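You operate a simulated robot arm through the tools that you are given. There is no shell and no other tool.

You run a simulated robot arm. Do the job below in one go: nothing can be reset, and whatever is moved stays where it is left.

## Task
Dust the tart that the card names evenly with sugar.
Fine: move it to the black board first; no bare patch, no heap, none beside it; put the white sieve back, then top the tart with the apricot half. Set down upright: white sugar sieve.

Only the result counts: the job must be done as asked and must still hold three seconds after the hand-in. Knocking over, shifting, dropping, spilling or breaking anything else fails it.

## Robot
A 7-joint arm with a two-finger parallel gripper, fixed in place. Base frame: the origin is at the foot of the arm, x ahead of it, y to its left, z up; the work surface is at about z = 85. Readings come in cm, rad, newtons and seconds.
With the tool pointing down near the work surface it reaches from about 30 to 74 cm from the base axis. Its first joint turns from -2.007 to 2.007 rad. Payload 3.91 kg.
Tool frame: the origin (TCP) lies between the finger pads and is the grasp point; the fingertips stand 3 cm ahead of it; z points along the fingers, y is the line along which they close. The gripper opens to 11 cm. The fingers are 2 cm wide and 1 cm thick; the gripper's body (4.8 by 11.2 cm) begins 5.5 cm behind the TCP.
Orientation is that of the tool frame in the base frame, as a unit quaternion [w, x, y, z]. With the fingers straight down and closing along the base's y, the tool's x points along the base's -x, its y along +y and its z along -z.

## Interface
- The arm moves only by the tool send_rows. Its argument "plan" is a list of rows, each a list of 7 numbers: the shift along the tool's x, y, z in cm, then the turn, a rotation vector about the tool's x, y, z in rad, then the opening, from 0 (shut) to 1 (fully open). In form: [[x, y, z, rx, ry, rz, jaw], ...]. A call has 1 to 20 rows; each row shifts and turns the commanded pose from where the row before left it, along the tool's axes as they then stand. Each row takes 0.2 s and may step no farther than 5 cm and 0.15 rad from the row before; otherwise, or with a gripper value out of range, the whole call is refused. Where a pose cannot be reached the arm comes as near as it can. A force on the tool above 40 N (or 10 N above the force at the start of the call, whichever is more), or a blocked arm, ends the call early, and 0.2 s more pass. The fingers move at their own pace (about 10.8 cm/s each) and stop on an object; they squeeze with about 20 N. The grip force told is the motor's: it shows also when the fingers shut on nothing. Time passes only in rows, and 0.2 s behind the last, so rows that do not move let the fingers close. It gives the time, the measured TCP pose, the force on the tool (base axes), the opening and the grip force at its end, in the units of the frame above (readings bear some noise), with the torque about the TCP (base axes, N m) and any sound that the robot's microphone picked up.
- Cameras (640 x 400 px; columns grow to the right, rows downward): "scene" is fixed at [40.34, 66.47, 159.91]; the picture's right is [-1.00, -0.10, 0.00], its down [-0.05, 0.48, -0.88] and it looks along [0.08, -0.87, -0.48] (base axes); focal length 351 px, centre (320, 200). "wrist" rides on the gripper at [7.2, 1.7, -10.3] in the tool frame; the picture's right is [-0.23, 0.97, 0.00], its down [-0.76, -0.18, -0.62] and it looks along [-0.61, -0.14, 0.78] (tool axes); focal length 222 px, centre (320, 200). There is no depth. A picture from a camera that has moved, and an enlarged one, comes with that camera's place and axes in the base frame and with its lens. The place of the scene camera against the robot may be out by one fixed shift of up to 1.8 cm in any direction.
- camera(camera): a new picture of that camera. It takes no simulated time.
- lift_body(by): slides the trunk up (or, below 0, down) by that many cm; the arm rides with it, the base frame stays. It gives what a move gives, with no picture.
- enlarge(camera, box): a new picture of the part [left, top, right, bottom] of that camera's present view, enlarged. It takes no simulated time.
- finish_job(): hands the job in; it is judged then, once.

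Nothing tells you positions but the pictures and the camera data. Unless the task says otherwise, let go and move clear before handing in.

The tools are called after "Call:" as name(argument=value, ...) on one line, values as JSON. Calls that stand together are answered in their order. send_rows: Moves the arm, as the interface text tells. Its arguments: {"type":"object","properties":{"plan":{"type":"array","items":{"type":"array","items":{"type":"number"}}}},"required":["plan"]} The other tools are called the same way: lift_body (by) slides the trunk up or down; camera (camera) takes a picture; enlarge (camera, box) takes an enlarged picture of a part of a camera's view; finish_job () hands the job in.

At the start:

```text
time_s: 0.0
ee_pos: [21.12, -42.88, 123.86]
tool_rot: [0.0, 0.001, 1.0, -0.001]
contact_force: [-0.1, -0.2, -1.0]
ft_torque: [0.02, 0.01, 0.0]
gripper_width: 11.02
grasp_force: 0.0
trunk travel left (down, up): [-85.0, 14.0]
```

scene: 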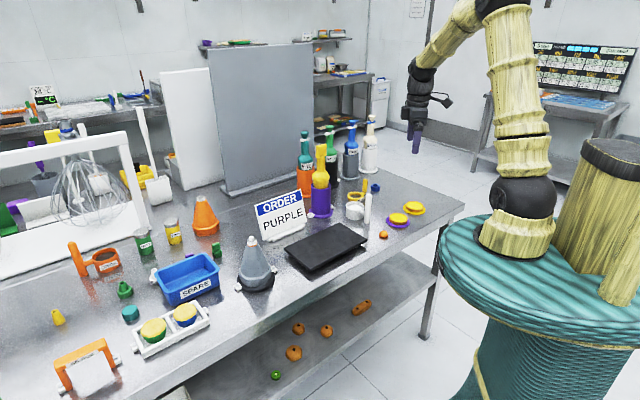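
wrist: 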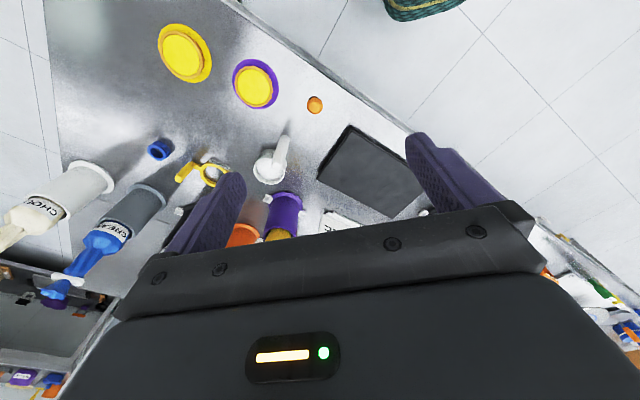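

The card reads "ORDER PURPLE", and I see yellow tarts with coloured rims (purple, yellow/orange, and others in a rack), a black board, and a white sieve near the bottles. I'll look closer at each before moving.

Call:
enlarge(camera="scene", box=[240, 110, 460, 280])

Call:
enlarge(camera="wrist", box=[120, 0, 440, 250])

Call:
enlarge(camera="scene", box=[20, 180, 280, 400])

```text
2.35 times, centred on (350, 195) of scene
camera zoom: at [40.34, 66.47, 159.91], right [-1.0, -0.1, 0.0], down [-0.05, 0.48, -0.88], along [0.08, -0.87, -0.48], focal length 826 px, centre (249, 212)
```

zoom: 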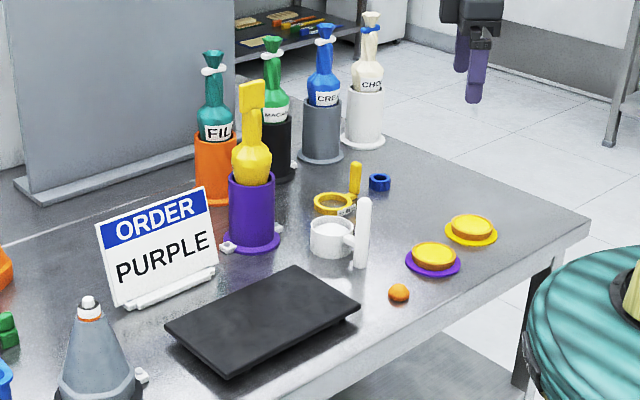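

```text
1.60 times, centred on (280, 125) of wrist
camera zoom: at [13.93, -40.96, 134.18], right [0.23, 0.97, 0.0], down [0.76, -0.18, 0.62], along [0.61, -0.14, -0.78], focal length 355 px, centre (384, 320)
```

zoom: 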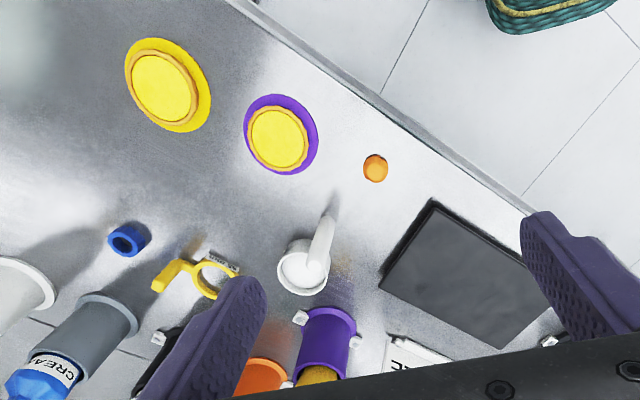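

```text
1.82 times, centred on (150, 290) of scene
camera zoom: at [40.34, 66.47, 159.91], right [-1.0, -0.1, 0.0], down [-0.05, 0.48, -0.88], along [0.08, -0.87, -0.48], focal length 638 px, centre (629, 36)
```

zoom: 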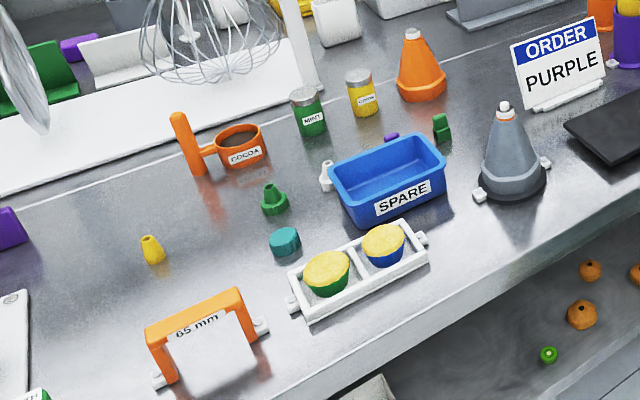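

The purple-rimmed tart is at about (20, -55), the apricot near (27, -45), the white sieve near (37, -58), and the black board near (45, -36). I'll lower the wrist over the tart for a closer look.

Call:
send_rows(plan=[[-0.3, -2.3, 3.2, 0, 0, 0, 1], [-0.3, -2.3, 3.2, 0, 0, 0, 1], [-0.3, -2.3, 3.2, 0, 0, 0, 1], [-0.3, -2.3, 3.2, 0, 0, 0, 1], [0, 0, 0, 0, 0, 0, 1]])

```text
time_s: 1.2
ee_pos: [22.32, -52.07, 111.15]
tool_rot: [-0.001, 0.0, 1.0, 0.0]
contact_force: [-0.5, -0.1, -0.4]
ft_torque: [0.01, 0.03, -0.01]
gripper_width: 10.99
grasp_force: 0.1
trunk travel left (down, up): [-85.0, 14.0]
```

The arm has moved as commanded; now I take pictures from here.

Call:
camera(camera="wrist")

Call:
camera(camera="scene")

```text
taken
camera wrist: at [15.16, -50.18, 121.39], right [0.23, 0.97, 0.0], down [0.76, -0.18, 0.62], along [0.61, -0.14, -0.78], focal length 222 px, centre (320, 200)
```

wrist: 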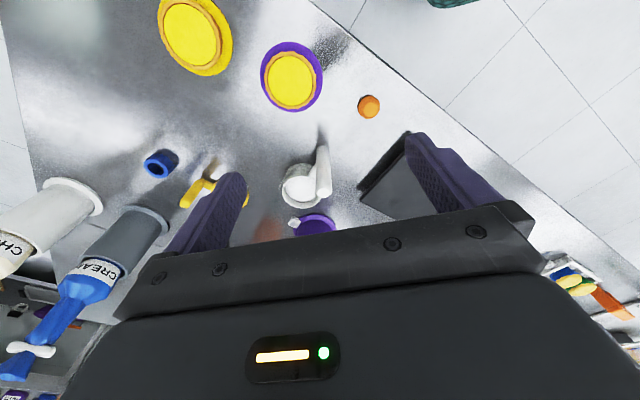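

```text
taken
```

scene: 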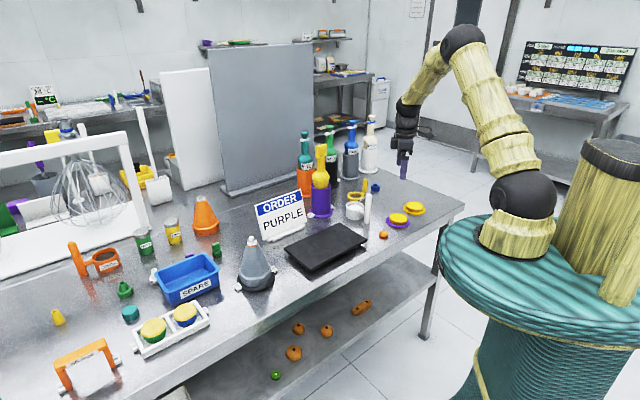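

From the wrist view the tart is at about (20.3, -55.3), the apricot at (26.6, -45.1), and the sieve's upright handle stands near (32.6, -53.8) with its cup near (37, -59). I enlarge these to judge sizes.

Call:
enlarge(camera="wrist", box=[240, 20, 400, 120])

Call:
enlarge(camera="wrist", box=[230, 120, 390, 220])

Call:
enlarge(camera="scene", box=[330, 170, 450, 245])

Call:
enlarge(camera="scene", box=[230, 200, 390, 300])

```text
4.00 times, centred on (320, 70) of wrist
camera zoom: at [15.16, -50.18, 121.39], right [0.23, 0.97, 0.0], down [0.76, -0.18, 0.62], along [0.61, -0.14, -0.78], focal length 888 px, centre (320, 720)
```

zoom: 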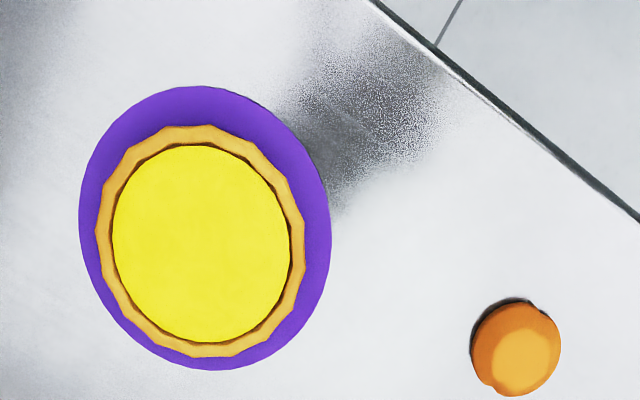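

```text
4.00 times, centred on (310, 170) of wrist
camera zoom: at [15.16, -50.18, 121.39], right [0.23, 0.97, 0.0], down [0.76, -0.18, 0.62], along [0.61, -0.14, -0.78], focal length 888 px, centre (360, 320)
```

zoom: 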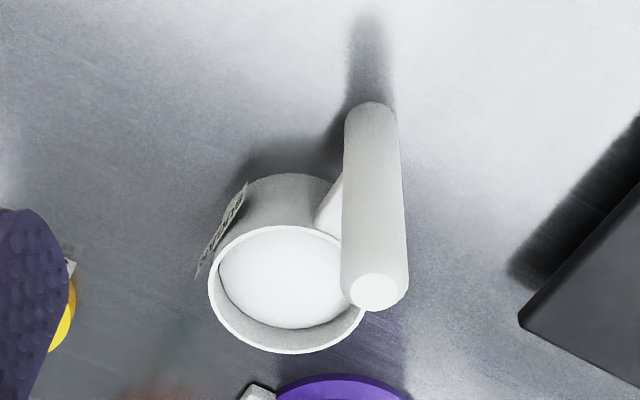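

```text
5.33 times, centred on (390, 208) of scene
camera zoom: at [40.34, 66.47, 159.91], right [-1.0, -0.1, 0.0], down [-0.05, 0.48, -0.88], along [0.08, -0.87, -0.48], focal length 1872 px, centre (-53, 160)
```

zoom: 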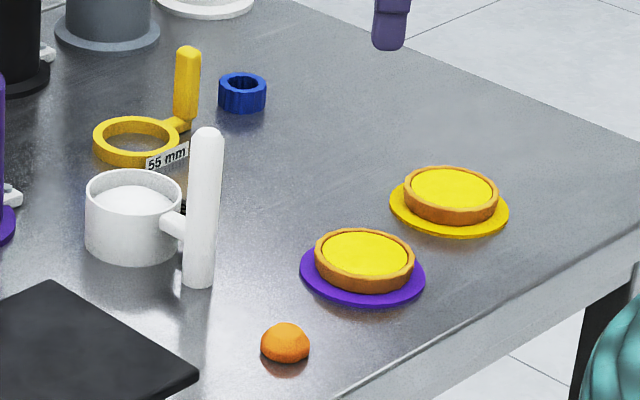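

```text
4.00 times, centred on (310, 250) of scene
camera zoom: at [40.34, 66.47, 159.91], right [-1.0, -0.1, 0.0], down [-0.05, 0.48, -0.88], along [0.08, -0.87, -0.48], focal length 1404 px, centre (360, 0)
```

zoom: 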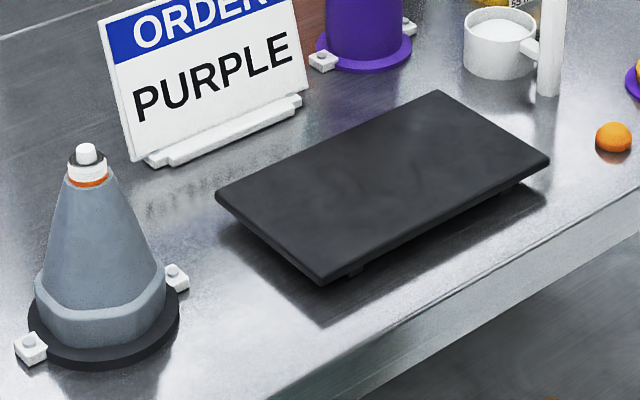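

The purple tart (pastry about 7.2 cm wide, on a 9 cm purple disc) is centred at about (20.3, -55.5), with the sieve handle at about (32.9, -53.8) and its cup about 7 cm from it at (38, -59). I'll go above the tart with open fingers and check centring.

Call:
send_rows(plan=[[0.67, -1.14, 3.7, 0, 0, 0, 1], [0.67, -1.14, 3.7, 0, 0, 0, 1], [0.67, -1.14, 3.7, 0, 0, 0, 1], [0, 0, 0, 0, 0, 0, 1]])

Call:
camera(camera="wrist")

Call:
enlarge(camera="scene", box=[330, 150, 470, 250])

```text
time_s: 2.2
ee_pos: [20.18, -55.58, 100.09]
tool_rot: [0.0, 0.0, 1.0, 0.0]
contact_force: [0.2, -0.1, -0.4]
ft_torque: [-0.02, -0.01, 0.03]
gripper_width: 10.99
grasp_force: 0.1
trunk travel left (down, up): [-85.0, 14.0]
```

```text
taken
camera wrist: at [13.04, -53.63, 110.3], right [0.23, 0.97, 0.0], down [0.76, -0.18, 0.62], along [0.61, -0.14, -0.78], focal length 222 px, centre (320, 200)
```

wrist: 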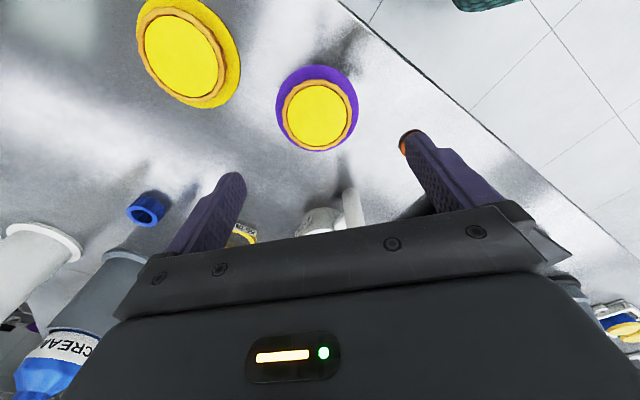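

```text
4.00 times, centred on (400, 200) of scene
camera zoom: at [40.34, 66.47, 159.91], right [-1.0, -0.1, 0.0], down [-0.05, 0.48, -0.88], along [0.08, -0.87, -0.48], focal length 1404 px, centre (0, 200)
```

zoom: 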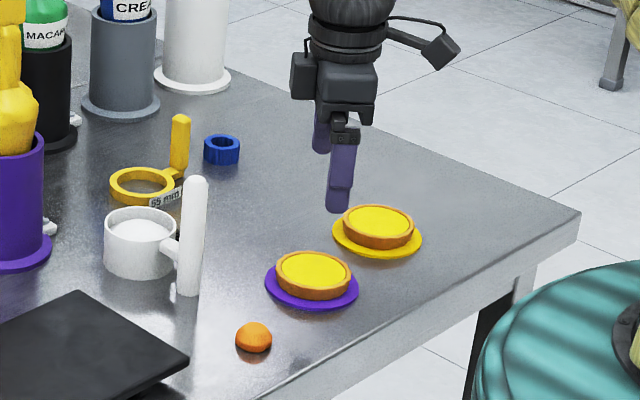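

The gripper is above the tart; I enlarge the wrist view to refine the tart's centre.

Call:
enlarge(camera="wrist", box=[240, 50, 400, 150])

```text
4.00 times, centred on (320, 100) of wrist
camera zoom: at [13.04, -53.63, 110.3], right [0.23, 0.97, 0.0], down [0.76, -0.18, 0.62], along [0.61, -0.14, -0.78], focal length 888 px, centre (320, 600)
```

zoom: 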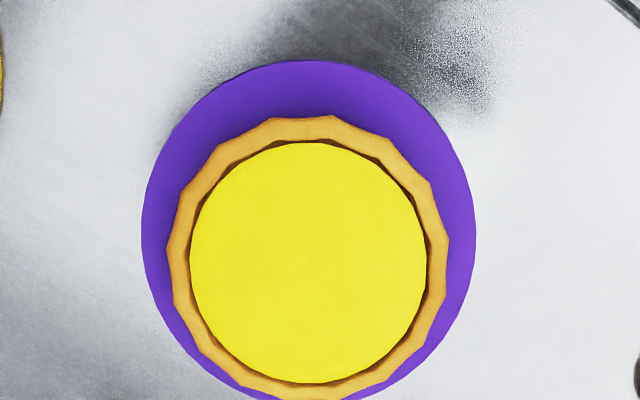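

The pastry centre comes out at (20.2, -55.6), straight under the TCP. I descend to just above pastry height and check the force.

Call:
send_rows(plan=[[0, 0, 3, 0, 0, 0, 1], [0, 0, 3, 0, 0, 0, 1], [0, 0, 3, 0, 0, 0, 1], [0, 0, 0.9, 0, 0, 0, 1], [0, 0, 0, 0, 0, 0, 1]])

Call:
camera(camera="wrist")

Call:
enlarge(camera="scene", box=[360, 180, 440, 230])

```text
time_s: 3.4
ee_pos: [20.31, -55.54, 90.12]
tool_rot: [0.001, 0.001, 1.0, 0.0]
contact_force: [-0.7, 0.3, -0.6]
ft_torque: [0.02, -0.01, -0.01]
gripper_width: 11.02
grasp_force: 0.2
trunk travel left (down, up): [-85.0, 14.0]
```

```text
taken
camera wrist: at [13.07, -53.65, 100.44], right [0.23, 0.97, 0.0], down [0.76, -0.18, 0.62], along [0.61, -0.14, -0.78], focal length 222 px, centre (320, 200)
```

wrist: 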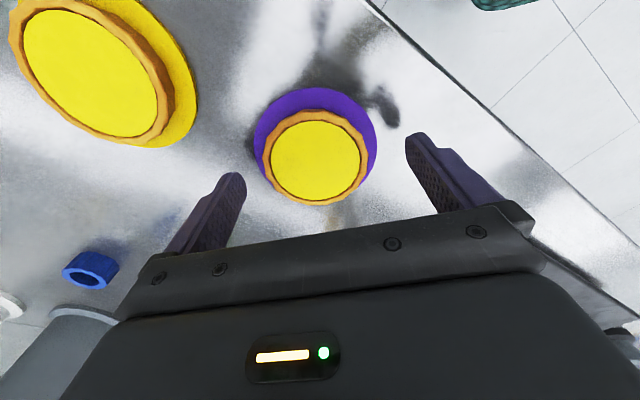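

```text
8.00 times, centred on (400, 205) of scene
camera zoom: at [40.34, 66.47, 159.91], right [-1.0, -0.1, 0.0], down [-0.05, 0.48, -0.88], along [0.08, -0.87, -0.48], focal length 2807 px, centre (-320, 160)
```

zoom: 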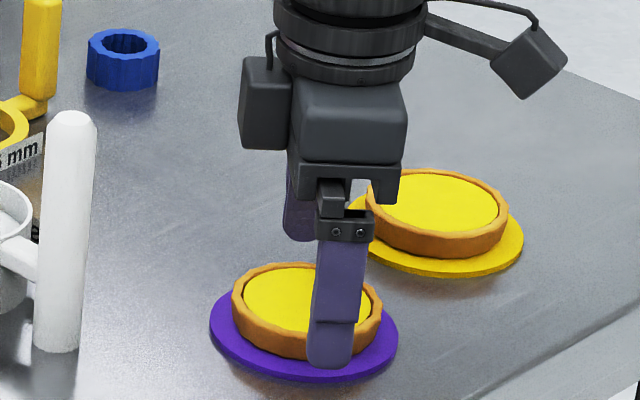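

The tart sits between the fingertips. I lower slightly so the tips are beside the pastry but above the disc, then close on it.

Call:
send_rows(plan=[[0, 0, 0.6, 0, 0, 0, 1], [0, 0, 0.6, 0, 0, 0, 1], [0, 0, 0, 0, 0, 0, 1]])

Call:
enlarge(camera="scene", box=[360, 180, 440, 230])

Call:
enlarge(camera="wrist", box=[200, 60, 440, 210])

```text
time_s: 4.2
ee_pos: [20.28, -55.54, 88.94]
tool_rot: [0.0, 0.0, 1.0, 0.001]
contact_force: [0.7, -0.3, -0.9]
ft_torque: [0.0, -0.02, -0.01]
gripper_width: 11.0
grasp_force: 0.0
trunk travel left (down, up): [-85.0, 14.0]
```

```text
8.00 times, centred on (400, 205) of scene
camera zoom: at [40.34, 66.47, 159.91], right [-1.0, -0.1, 0.0], down [-0.05, 0.48, -0.88], along [0.08, -0.87, -0.48], focal length 2807 px, centre (-320, 160)
```

zoom: 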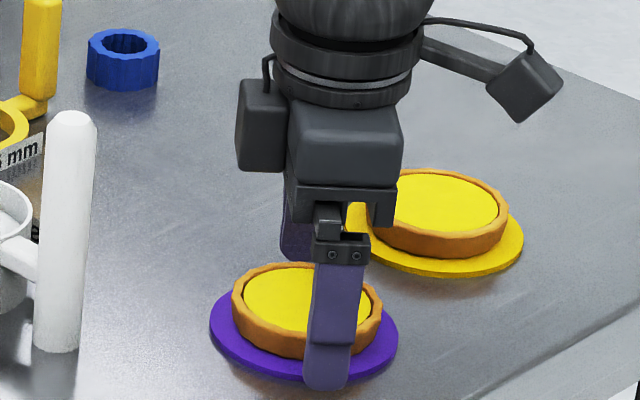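

```text
2.67 times, centred on (320, 135) of wrist
camera zoom: at [13.1, -53.66, 99.23], right [0.23, 0.97, 0.0], down [0.76, -0.18, 0.62], along [0.61, -0.14, -0.78], focal length 592 px, centre (320, 373)
```

zoom: 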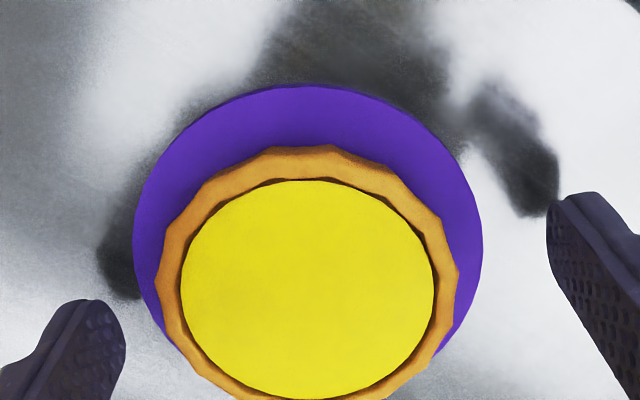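

The tips are around z=85.9 and the pastry top around 86.6–87; I lower a little more and close gently on the pastry.

Call:
send_rows(plan=[[0, 0, 0.25, 0, 0, 0, 1], [0, 0, 0, 0, 0, 0, 0.85], [0, 0, 0, 0, 0, 0, 0.75]])

Call:
enlarge(camera="scene", box=[360, 180, 440, 230])

Call:
enlarge(camera="wrist", box=[200, 60, 440, 210])

```text
time_s: 5.0
ee_pos: [20.31, -55.4, 88.8]
tool_rot: [0.0, 0.0, 1.0, 0.0]
contact_force: [0.2, -0.9, -0.1]
ft_torque: [0.03, 0.0, 0.0]
gripper_width: 8.23
grasp_force: 0.1
trunk travel left (down, up): [-85.0, 14.0]
```

```text
8.00 times, centred on (400, 205) of scene
camera zoom: at [40.34, 66.47, 159.91], right [-1.0, -0.1, 0.0], down [-0.05, 0.48, -0.88], along [0.08, -0.87, -0.48], focal length 2807 px, centre (-320, 160)
```

zoom: 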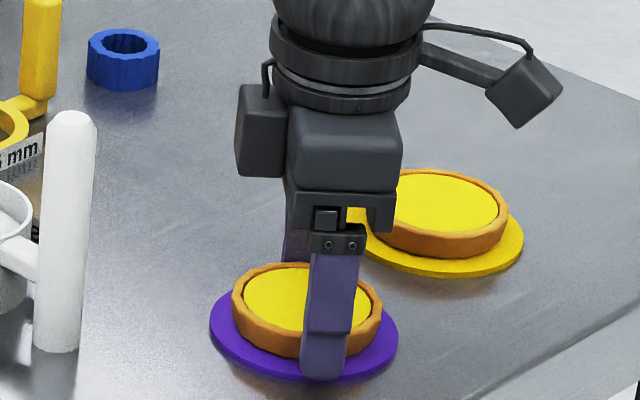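

```text
2.67 times, centred on (320, 135) of wrist
camera zoom: at [13.1, -53.64, 98.96], right [0.23, 0.97, 0.0], down [0.76, -0.18, 0.62], along [0.61, -0.14, -0.78], focal length 592 px, centre (320, 373)
```

zoom: 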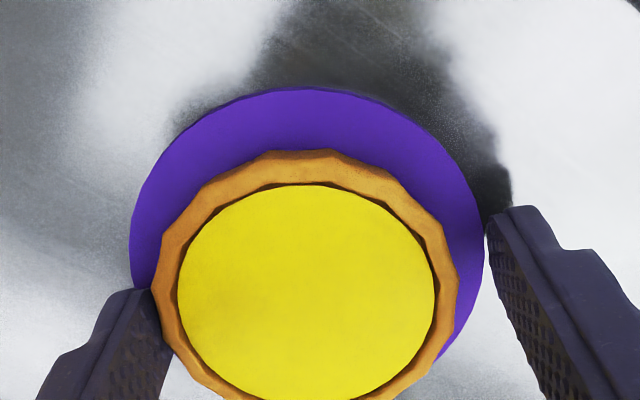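

The fingers clear the disc, and the tart sits slightly toward the left finger, so I nudge −0.25 cm in y and close fully.

Call:
send_rows(plan=[[0, -0.25, 0, 0, 0, 0, 0.75], [0, 0, 0, 0, 0, 0, 0.7], [0, 0, 0, 0, 0, 0, 0.62], [0, 0, 0, 0, 0, 0, 0.5], [0, 0, 0, 0, 0, 0, 0.5]])

Call:
enlarge(camera="wrist", box=[200, 60, 440, 210])

```text
time_s: 6.2
ee_pos: [20.3, -55.8, 88.68]
tool_rot: [0.0, -0.001, 1.0, 0.0]
contact_force: [0.2, -1.1, -0.3]
ft_torque: [0.02, 0.02, 0.01]
gripper_width: 7.19
grasp_force: 19.8
trunk travel left (down, up): [-85.0, 14.0]
```

```text
2.67 times, centred on (320, 135) of wrist
camera zoom: at [13.09, -53.88, 98.97], right [0.23, 0.97, 0.0], down [0.76, -0.18, 0.62], along [0.61, -0.14, -0.78], focal length 592 px, centre (320, 373)
```

zoom: 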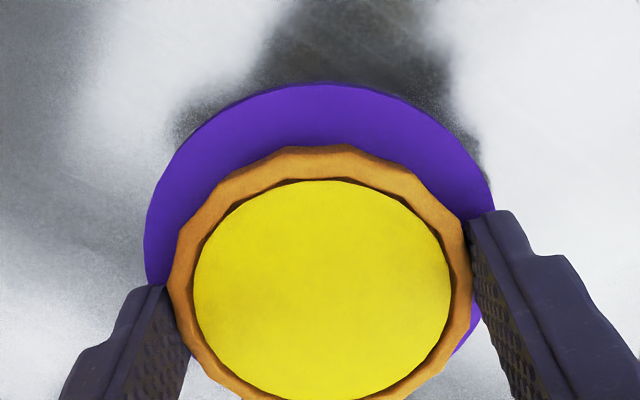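

The fingers hold the pastry at 7.19 cm with about 20 N. I lift it slightly and check whether the disc comes along.

Call:
send_rows(plan=[[0, 0, -0.5, 0, 0, 0, 0.5], [0, 0, -1, 0, 0, 0, 0.5], [0, 0, -1.5, 0, 0, 0, 0.5], [0, 0, 0, 0, 0, 0, 0.5]])

Call:
enlarge(camera="scene", box=[360, 180, 440, 230])

Call:
enlarge(camera="wrist", box=[200, 60, 440, 210])

```text
time_s: 7.2
ee_pos: [20.34, -55.61, 91.71]
tool_rot: [0.0, 0.0, 1.0, 0.0]
contact_force: [0.1, -0.3, -1.1]
ft_torque: [0.0, 0.03, 0.01]
gripper_width: 7.16
grasp_force: 20.0
trunk travel left (down, up): [-85.0, 14.0]
```

```text
8.00 times, centred on (400, 205) of scene
camera zoom: at [40.34, 66.47, 159.91], right [-1.0, -0.1, 0.0], down [-0.05, 0.48, -0.88], along [0.08, -0.87, -0.48], focal length 2807 px, centre (-320, 160)
```

zoom: 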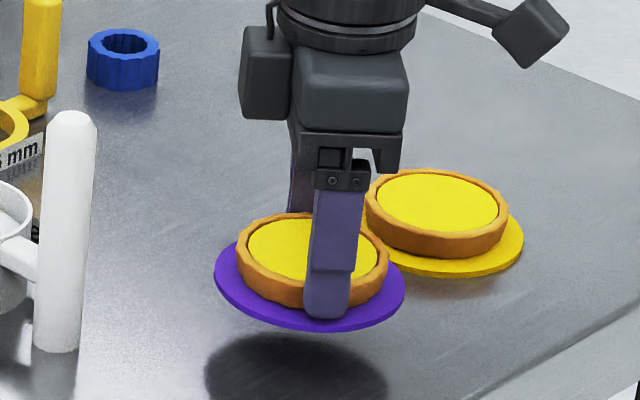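

```text
2.67 times, centred on (320, 135) of wrist
camera zoom: at [13.16, -53.88, 101.93], right [0.23, 0.97, 0.0], down [0.76, -0.18, 0.62], along [0.61, -0.14, -0.78], focal length 592 px, centre (320, 373)
```

zoom: 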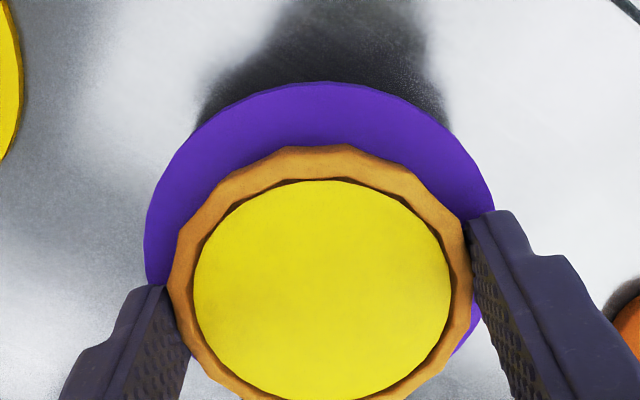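

The disc is fixed to the tart and it lifts cleanly. I raise it clear of the sieve handle and carry it toward the black board (centre about (47, -34.5)).

Call:
send_rows(plan=[[0, 0, -3, 0, 0, 0, 0.5], [0, 0, -4, 0, 0, 0, 0.5], [0, 0, -4, 0, 0, 0, 0.5], [0, 0, -2, 0, 0, 0, 0.5], [-1.5, 1.2, 0, 0, 0, 0, 0.5], [-2.5, 2.0, 0, 0, 0, 0, 0.5], [-3.0, 2.3, 0, 0, 0, 0, 0.5], [-3.0, 2.3, 0, 0, 0, 0, 0.5], [-3.0, 2.3, 0, 0, 0, 0, 0.5], [-3.0, 2.3, 0, 0, 0, 0, 0.5], [-3.0, 2.3, 0, 0, 0, 0, 0.5], [-2.5, 2.0, 0, 0, 0, 0, 0.5], [-1.5, 1.2, 0, 0, 0, 0, 0.5], [0, 0, 0, 0, 0, 0, 0.5]])

Call:
camera(camera="wrist")

Call:
camera(camera="scene")

```text
time_s: 10.2
ee_pos: [43.3, -37.54, 104.56]
tool_rot: [0.0, 0.001, 1.0, 0.0]
contact_force: [0.4, 0.7, 0.1]
ft_torque: [-0.01, -0.01, -0.01]
gripper_width: 7.2
grasp_force: 20.1
trunk travel left (down, up): [-85.0, 14.0]
```

```text
taken
camera wrist: at [36.19, -35.86, 114.84], right [0.23, 0.97, 0.0], down [0.76, -0.18, 0.62], along [0.61, -0.14, -0.78], focal length 222 px, centre (320, 200)
```

wrist: 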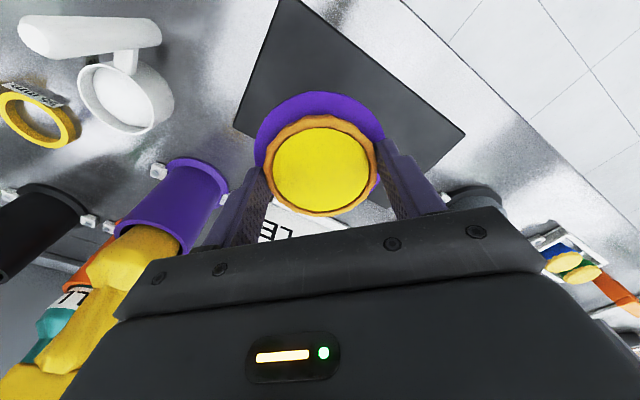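

```text
taken
```

scene: 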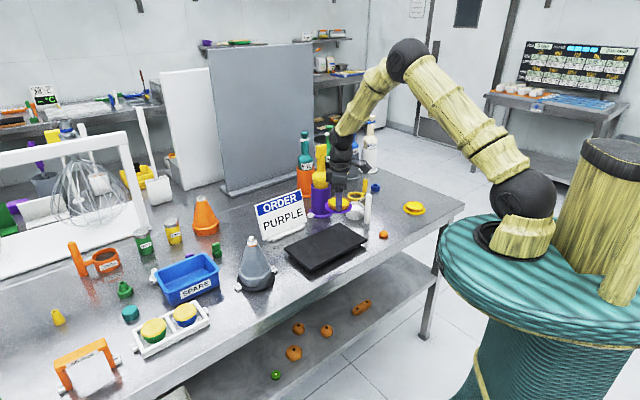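

The board's opposite corners read about (43.9, -48.8) and (51.5, -20.1), so its centre is about (47.7, -34.5). I shift to about (46, -35.9) and lower to just above the board.

Call:
send_rows(plan=[[-1.35, 0.85, 0, 0, 0, 0, 0.5], [-1.35, 0.85, 0, 0, 0, 0, 0.5], [0, 0, 3, 0, 0, 0, 0.5], [0, 0, 3, 0, 0, 0, 0.5], [0, 0, 3, 0, 0, 0, 0.5], [0, 0, 1.5, 0, 0, 0, 0.5], [0, 0, 0, 0, 0, 0, 0.5]])

Call:
enlarge(camera="scene", box=[260, 190, 400, 278])

Call:
camera(camera="wrist")

```text
time_s: 11.8
ee_pos: [46.08, -36.1, 94.03]
tool_rot: [-0.001, 0.001, 1.0, 0.0]
contact_force: [0.0, -0.2, -0.8]
ft_torque: [-0.02, 0.01, 0.02]
gripper_width: 7.17
grasp_force: 19.9
trunk travel left (down, up): [-85.0, 14.0]
```

```text
4.55 times, centred on (330, 234) of scene
camera zoom: at [40.34, 66.47, 159.91], right [-1.0, -0.1, 0.0], down [-0.05, 0.48, -0.88], along [0.08, -0.87, -0.48], focal length 1595 px, centre (274, 46)
```

zoom: 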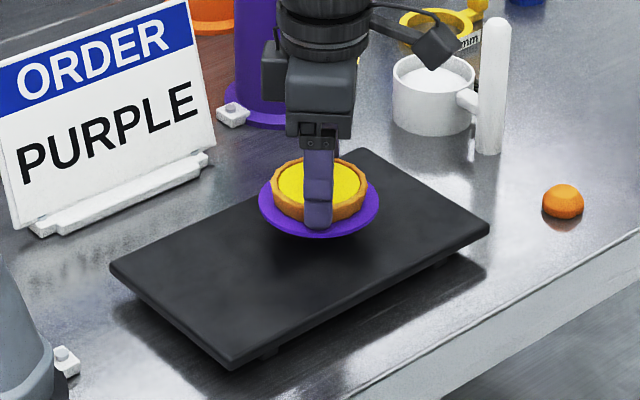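

```text
taken
camera wrist: at [38.92, -34.32, 104.37], right [0.23, 0.97, 0.0], down [0.76, -0.18, 0.62], along [0.61, -0.14, -0.78], focal length 222 px, centre (320, 200)
```

wrist: 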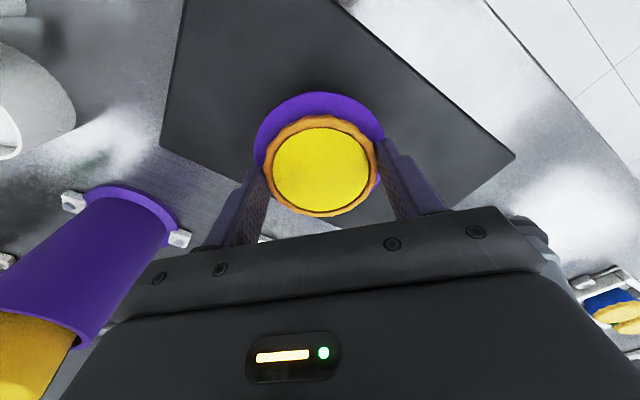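

The tart hovers a few centimetres above the board centre. I lower in small steps and watch the contact force.

Call:
send_rows(plan=[[0, 0, 1, 0, 0, 0, 0.5], [0, 0, 1, 0, 0, 0, 0.5], [0, 0, 0.6, 0, 0, 0, 0.5], [0, 0, 0, 0, 0, 0, 0.5]])

Call:
enlarge(camera="scene", box=[290, 215, 370, 265])

```text
time_s: 12.8
ee_pos: [45.99, -36.09, 91.58]
tool_rot: [0.0, 0.0, 1.0, -0.001]
contact_force: [0.4, -1.8, -0.1]
ft_torque: [0.02, -0.02, -0.03]
gripper_width: 7.16
grasp_force: 20.3
trunk travel left (down, up): [-85.0, 14.0]
```

```text
8.00 times, centred on (330, 240) of scene
camera zoom: at [40.34, 66.47, 159.91], right [-1.0, -0.1, 0.0], down [-0.05, 0.48, -0.88], along [0.08, -0.87, -0.48], focal length 2807 px, centre (240, -120)
```

zoom: 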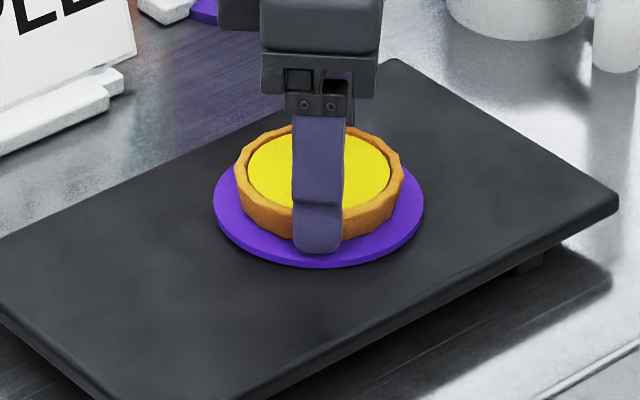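

It is nearly down; I continue with finer steps.

Call:
send_rows(plan=[[0, 0, 0.25, 0, 0, 0, 0.5], [0, 0, 0.25, 0, 0, 0, 0.5], [0, 0, 0, 0, 0, 0, 0.5]])

Call:
enlarge(camera="scene", box=[290, 215, 370, 265])

```text
time_s: 13.6
ee_pos: [46.05, -36.05, 91.32]
tool_rot: [0.002, 0.0, 1.0, -0.002]
contact_force: [1.0, 0.0, 18.9]
ft_torque: [0.04, -0.08, -0.11]
gripper_width: 7.18
grasp_force: 20.3
trunk travel left (down, up): [-85.0, 14.0]
```

```text
8.00 times, centred on (330, 240) of scene
camera zoom: at [40.34, 66.47, 159.91], right [-1.0, -0.1, 0.0], down [-0.05, 0.48, -0.88], along [0.08, -0.87, -0.48], focal length 2807 px, centre (240, -120)
```

zoom: 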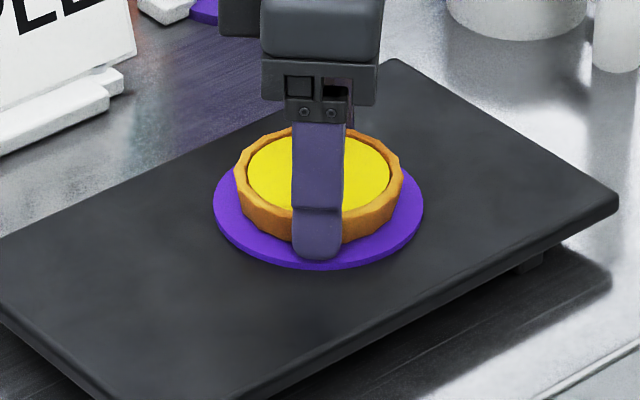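

The tart is resting on the board (18.9 N). I relieve the pressure, open the fingers, and rise.

Call:
send_rows(plan=[[0, 0, -0.2, 0, 0, 0, 0.5], [0, 0, 0, 0, 0, 0, 0.68], [0, 0, 0, 0, 0, 0, 0.8], [0, 0, 0, 0, 0, 0, 1.0], [0, 0, 0, 0, 0, 0, 1.0], [0, 0, -1.0, 0, 0, 0, 1.0], [0, 0, -3, 0, 0, 0, 1.0], [0, 0, -4, 0, 0, 0, 1.0], [0, 0, -4, 0, 0, 0, 1.0], [0, 0, 0, 0, 0, 0, 1.0]])

Call:
camera(camera="wrist")

Call:
enlarge(camera="scene", box=[290, 215, 370, 265])

```text
time_s: 15.8
ee_pos: [46.0, -36.01, 103.23]
tool_rot: [-0.001, 0.0, 1.0, 0.0]
contact_force: [0.3, 0.3, 0.6]
ft_torque: [0.03, 0.02, 0.01]
gripper_width: 10.99
grasp_force: 0.0
trunk travel left (down, up): [-85.0, 14.0]
```

```text
taken
camera wrist: at [38.74, -34.29, 113.52], right [0.23, 0.97, 0.0], down [0.76, -0.18, 0.62], along [0.61, -0.14, -0.78], focal length 222 px, centre (320, 200)
```

wrist: 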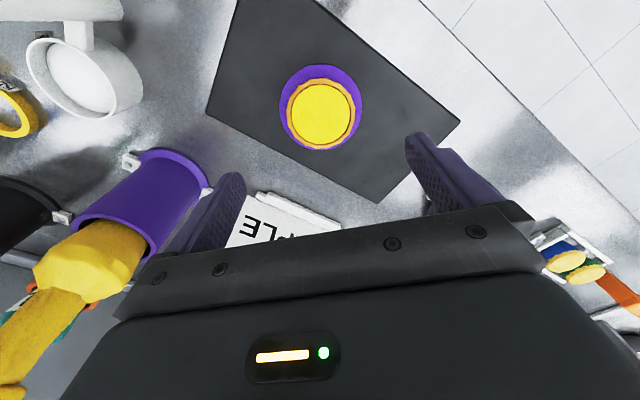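

```text
8.00 times, centred on (330, 240) of scene
camera zoom: at [40.34, 66.47, 159.91], right [-1.0, -0.1, 0.0], down [-0.05, 0.48, -0.88], along [0.08, -0.87, -0.48], focal length 2807 px, centre (240, -120)
```

zoom: 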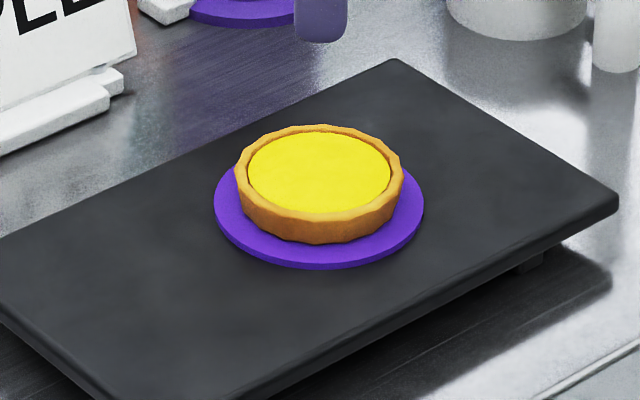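

The tart stands on the board. I enlarge the wrist view to locate the tart and the sieve precisely.

Call:
enlarge(camera="wrist", box=[240, 50, 400, 150])

Call:
enlarge(camera="wrist", box=[0, 0, 192, 120])

```text
4.00 times, centred on (320, 100) of wrist
camera zoom: at [38.74, -34.29, 113.52], right [0.23, 0.97, 0.0], down [0.76, -0.18, 0.62], along [0.61, -0.14, -0.78], focal length 888 px, centre (320, 600)
```

zoom: 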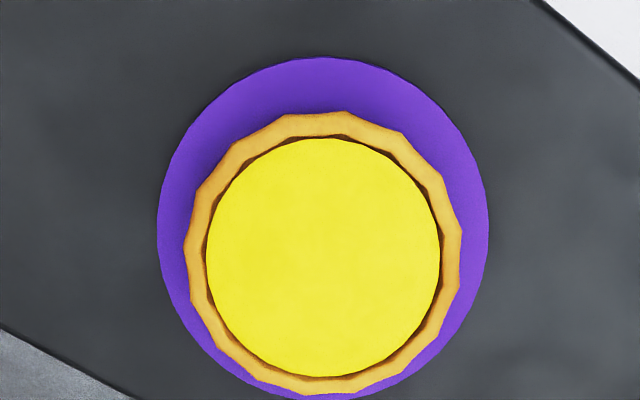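

```text
3.33 times, centred on (96, 60) of wrist
camera zoom: at [38.74, -34.29, 113.52], right [0.23, 0.97, 0.0], down [0.76, -0.18, 0.62], along [0.61, -0.14, -0.78], focal length 740 px, centre (1067, 667)
```

zoom: 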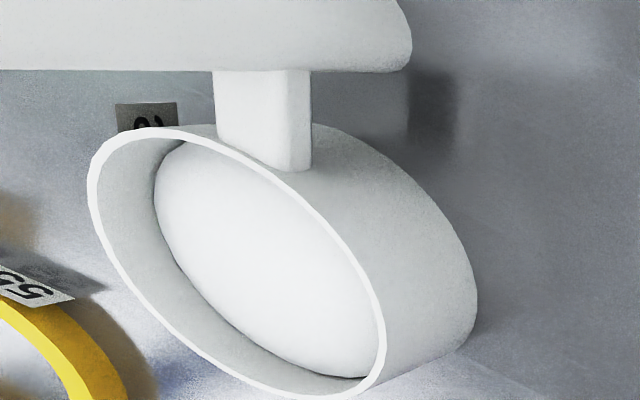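

The tart's centre is about (46.2, -35.9) with its top around z=89.2. Next I go above the sieve handle and refine its position.

Call:
send_rows(plan=[[2.18, -2.95, -1, 0, 0, 0, 1], [2.18, -2.95, -1, 0, 0, 0, 1], [2.18, -2.95, -1, 0, 0, 0, 1], [2.18, -2.95, 0, 0, 0, 0, 1], [2.18, -2.95, 0, 0, 0, 0, 1], [2.18, -2.95, 0, 0, 0, 0, 1], [0, 0, 0, 0, 0, 0, 1]])

Call:
camera(camera="wrist")

Call:
enlarge(camera="scene", box=[310, 150, 430, 225])

```text
time_s: 17.4
ee_pos: [32.91, -53.71, 106.4]
tool_rot: [0.0, 0.0, 1.0, 0.0]
contact_force: [0.6, 0.6, 1.0]
ft_torque: [0.0, 0.0, 0.03]
gripper_width: 10.99
grasp_force: 0.0
trunk travel left (down, up): [-85.0, 14.0]
```

```text
taken
camera wrist: at [25.74, -51.88, 116.57], right [0.23, 0.97, 0.0], down [0.76, -0.18, 0.62], along [0.61, -0.14, -0.78], focal length 222 px, centre (320, 200)
```

wrist: 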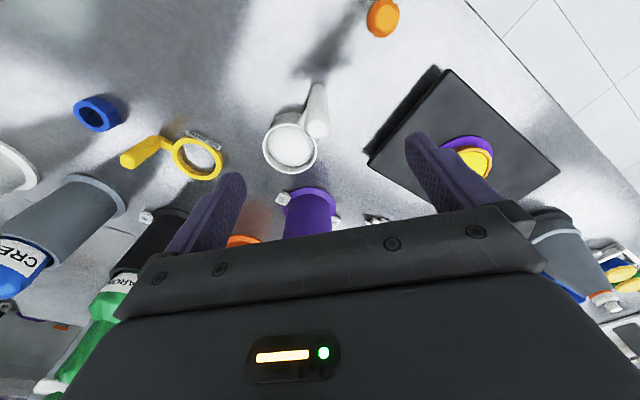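

```text
5.33 times, centred on (370, 188) of scene
camera zoom: at [40.34, 66.47, 159.91], right [-1.0, -0.1, 0.0], down [-0.05, 0.48, -0.88], along [0.08, -0.87, -0.48], focal length 1872 px, centre (53, 267)
```

zoom: 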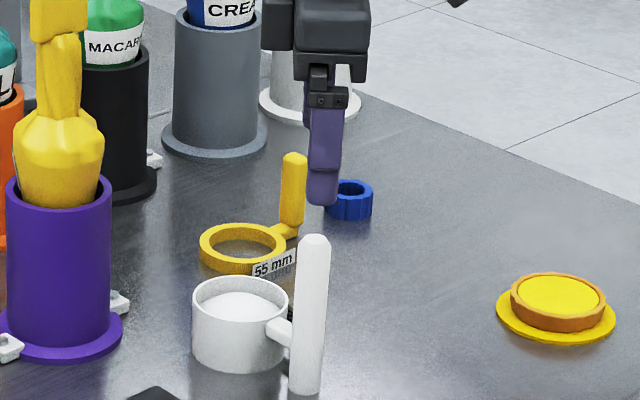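

The sieve stands between the fingers below. I enlarge to measure the handle and cup.

Call:
enlarge(camera="wrist", box=[230, 80, 358, 180])

```text
4.00 times, centred on (294, 130) of wrist
camera zoom: at [25.74, -51.88, 116.57], right [0.23, 0.97, 0.0], down [0.76, -0.18, 0.62], along [0.61, -0.14, -0.78], focal length 888 px, centre (424, 480)
```

zoom: 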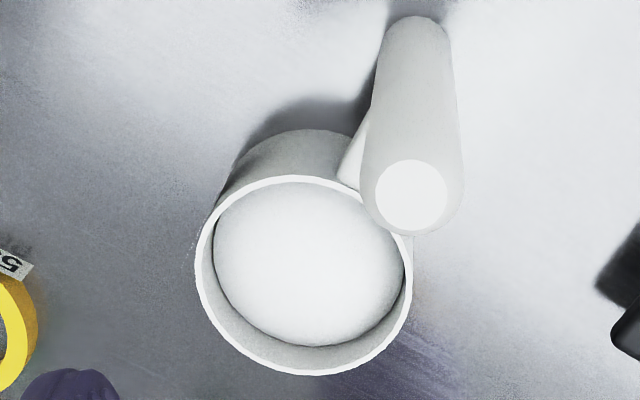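

The handle is about (32.7, -53.65), top near z=97.5, and the cup is offset by about (4.85, -4.95) from it. I descend around the handle to TCP z≈93.5.

Call:
send_rows(plan=[[0.2, 0, 3, 0, 0, 0, 1], [0, 0, 3, 0, 0, 0, 1], [0, 0, 3, 0, 0, 0, 1], [0, 0, 2, 0, 0, 0, 1], [0, 0, 1.0, 0, 0, 0, 1], [0, 0, 0.9, 0, 0, 0, 1], [0, 0, 0, 0, 0, 0, 1]])

Call:
camera(camera="wrist")

Call:
enlarge(camera="scene", box=[310, 150, 430, 225])

```text
time_s: 19.0
ee_pos: [32.7, -53.92, 93.41]
tool_rot: [0.0, 0.001, 1.0, 0.0]
contact_force: [-0.5, -0.4, -0.2]
ft_torque: [0.01, -0.01, 0.02]
gripper_width: 10.99
grasp_force: 0.0
trunk travel left (down, up): [-85.0, 14.0]
```

```text
taken
camera wrist: at [25.51, -51.98, 103.67], right [0.23, 0.97, 0.0], down [0.76, -0.18, 0.62], along [0.61, -0.14, -0.78], focal length 222 px, centre (320, 200)
```

wrist: 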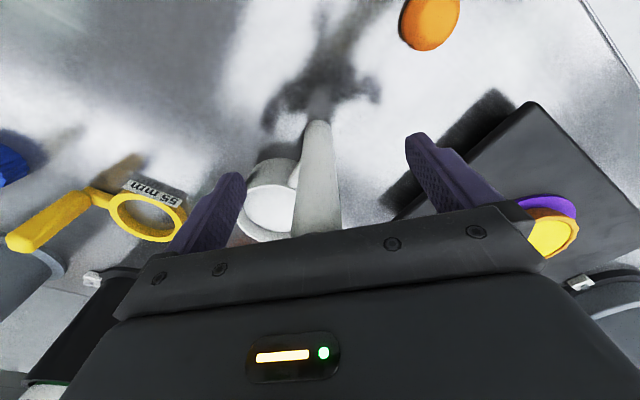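

```text
5.33 times, centred on (370, 188) of scene
camera zoom: at [40.34, 66.47, 159.91], right [-1.0, -0.1, 0.0], down [-0.05, 0.48, -0.88], along [0.08, -0.87, -0.48], focal length 1872 px, centre (53, 267)
```

zoom: 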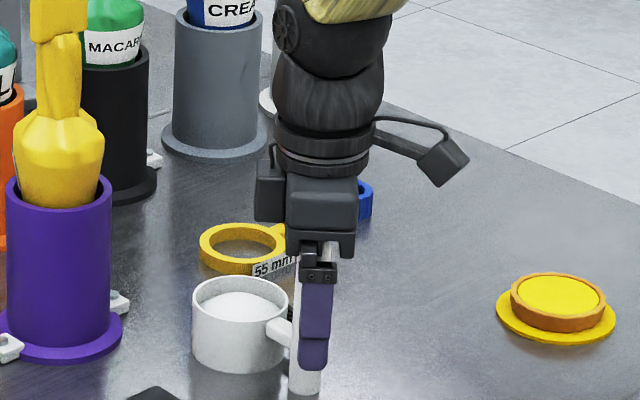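

The handle is centred between the fingers. I close on it and check the grip.

Call:
send_rows(plan=[[0, 0, 0, 0, 0, 0, 0.6], [0, 0, 0, 0, 0, 0, 0.35], [0, 0, 0, 0, 0, 0, 0.22], [0, 0, 0, 0, 0, 0, 0.1], [0, 0, 0, 0, 0, 0, 0.0], [0, 0, 0, 0, 0, 0, 0.0]])

Call:
camera(camera="wrist")

Call:
enlarge(camera="scene", box=[310, 150, 430, 225])

```text
time_s: 20.4
ee_pos: [32.69, -53.84, 93.42]
tool_rot: [0.0, -0.001, 1.0, 0.0]
contact_force: [-0.4, -0.5, 0.6]
ft_torque: [-0.05, -0.04, -0.04]
gripper_width: 2.36
grasp_force: 20.1
trunk travel left (down, up): [-85.0, 14.0]
```

```text
taken
camera wrist: at [25.52, -51.99, 103.69], right [0.23, 0.97, 0.0], down [0.76, -0.18, 0.62], along [0.61, -0.14, -0.78], focal length 222 px, centre (320, 200)
```

wrist: 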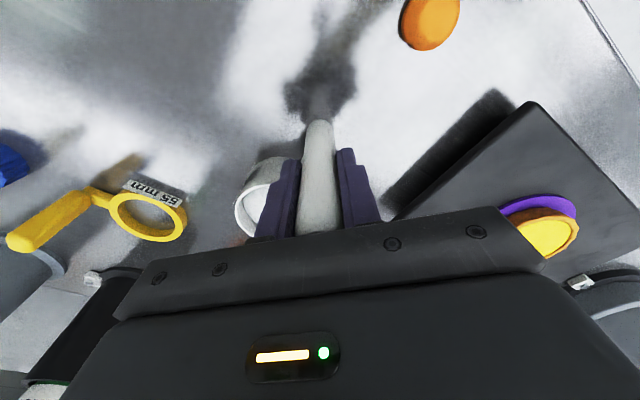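

```text
5.33 times, centred on (370, 188) of scene
camera zoom: at [40.34, 66.47, 159.91], right [-1.0, -0.1, 0.0], down [-0.05, 0.48, -0.88], along [0.08, -0.87, -0.48], focal length 1872 px, centre (53, 267)
```

zoom: 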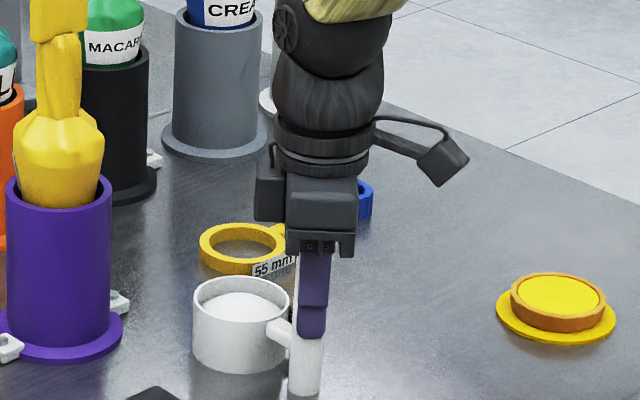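

The sieve handle is held at 2.36 cm with 20 N. I lift slowly and check that it stays upright and that nothing falls out.

Call:
send_rows(plan=[[0, 0, -0.3, 0, 0, 0, 0], [0, 0, -0.5, 0, 0, 0, 0], [0, 0, -0.5, 0, 0, 0, 0], [0, 0, -0.5, 0, 0, 0, 0], [0, 0, -0.2, 0, 0, 0, 0], [0, 0, 0, 0, 0, 0, 0]])

Call:
camera(camera="wrist")

Call:
enlarge(camera="scene", box=[310, 150, 430, 225])

```text
time_s: 21.8
ee_pos: [32.7, -53.67, 95.3]
tool_rot: [0.0, 0.0, 1.0, 0.0]
contact_force: [0.0, -0.6, -1.9]
ft_torque: [0.03, 0.08, 0.0]
gripper_width: 2.35
grasp_force: 20.0
trunk travel left (down, up): [-85.0, 14.0]
```

```text
taken
camera wrist: at [25.58, -51.91, 105.59], right [0.23, 0.97, 0.0], down [0.76, -0.18, 0.62], along [0.61, -0.14, -0.78], focal length 222 px, centre (320, 200)
```

wrist: 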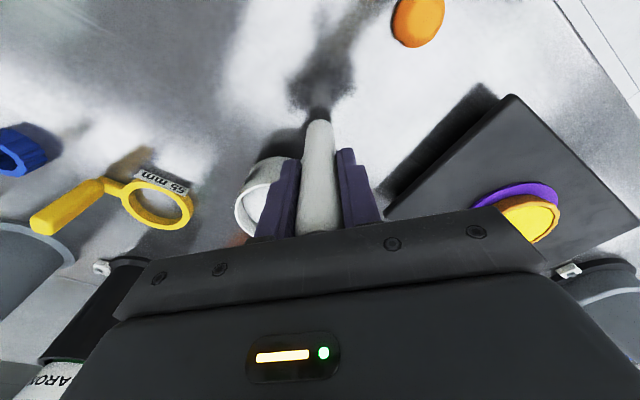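

```text
5.33 times, centred on (370, 188) of scene
camera zoom: at [40.34, 66.47, 159.91], right [-1.0, -0.1, 0.0], down [-0.05, 0.48, -0.88], along [0.08, -0.87, -0.48], focal length 1872 px, centre (53, 267)
```

zoom: 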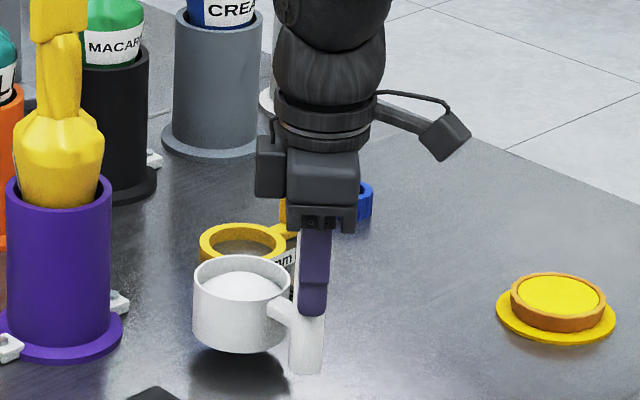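

The sieve is held upright and clear of the table with no sign of spilling. I raise it gently and begin a slow, smooth move toward the tart, checking for trails on the way.

Call:
send_rows(plan=[[0, 0, -0.4, 0, 0, 0, 0], [0, 0, -0.8, 0, 0, 0, 0], [0, 0, -1.0, 0, 0, 0, 0], [0, 0, -1.0, 0, 0, 0, 0], [0, 0, -1.0, 0, 0, 0, 0], [0, 0, -0.9, 0, 0, 0, 0], [0, 0, -0.6, 0, 0, 0, 0], [-0.07, 0.19, -0.3, 0, 0, 0, 0], [-0.14, 0.37, 0, 0, 0, 0, 0], [-0.28, 0.75, 0, 0, 0, 0, 0], [-0.36, 0.93, 0, 0, 0, 0, 0], [-0.36, 0.93, 0, 0, 0, 0, 0], [-0.36, 0.93, 0, 0, 0, 0, 0], [-0.28, 0.75, 0, 0, 0, 0, 0], [-0.14, 0.37, 0, 0, 0, 0, 0], [0, 0, 0, 0, 0, 0, 0]])

Call:
camera(camera="wrist")

Call:
enlarge(camera="scene", box=[280, 150, 440, 250])

```text
time_s: 25.2
ee_pos: [34.7, -48.55, 101.25]
tool_rot: [0.0, 0.0, 1.0, -0.001]
contact_force: [-0.2, 0.3, -1.9]
ft_torque: [0.03, 0.02, 0.0]
gripper_width: 2.35
grasp_force: 20.0
trunk travel left (down, up): [-85.0, 14.0]
```

```text
taken
camera wrist: at [27.58, -46.76, 111.64], right [0.23, 0.97, 0.0], down [0.76, -0.18, 0.62], along [0.61, -0.14, -0.78], focal length 222 px, centre (320, 200)
```

wrist: 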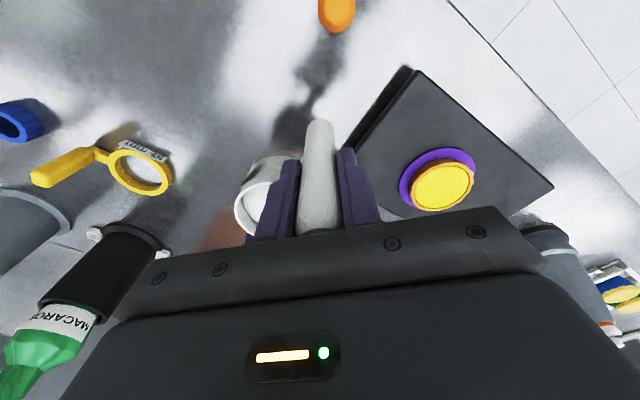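

```text
4.00 times, centred on (360, 200) of scene
camera zoom: at [40.34, 66.47, 159.91], right [-1.0, -0.1, 0.0], down [-0.05, 0.48, -0.88], along [0.08, -0.87, -0.48], focal length 1404 px, centre (160, 200)
```

zoom: 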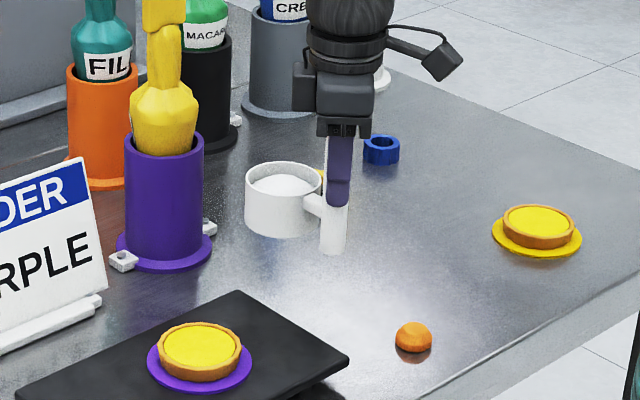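

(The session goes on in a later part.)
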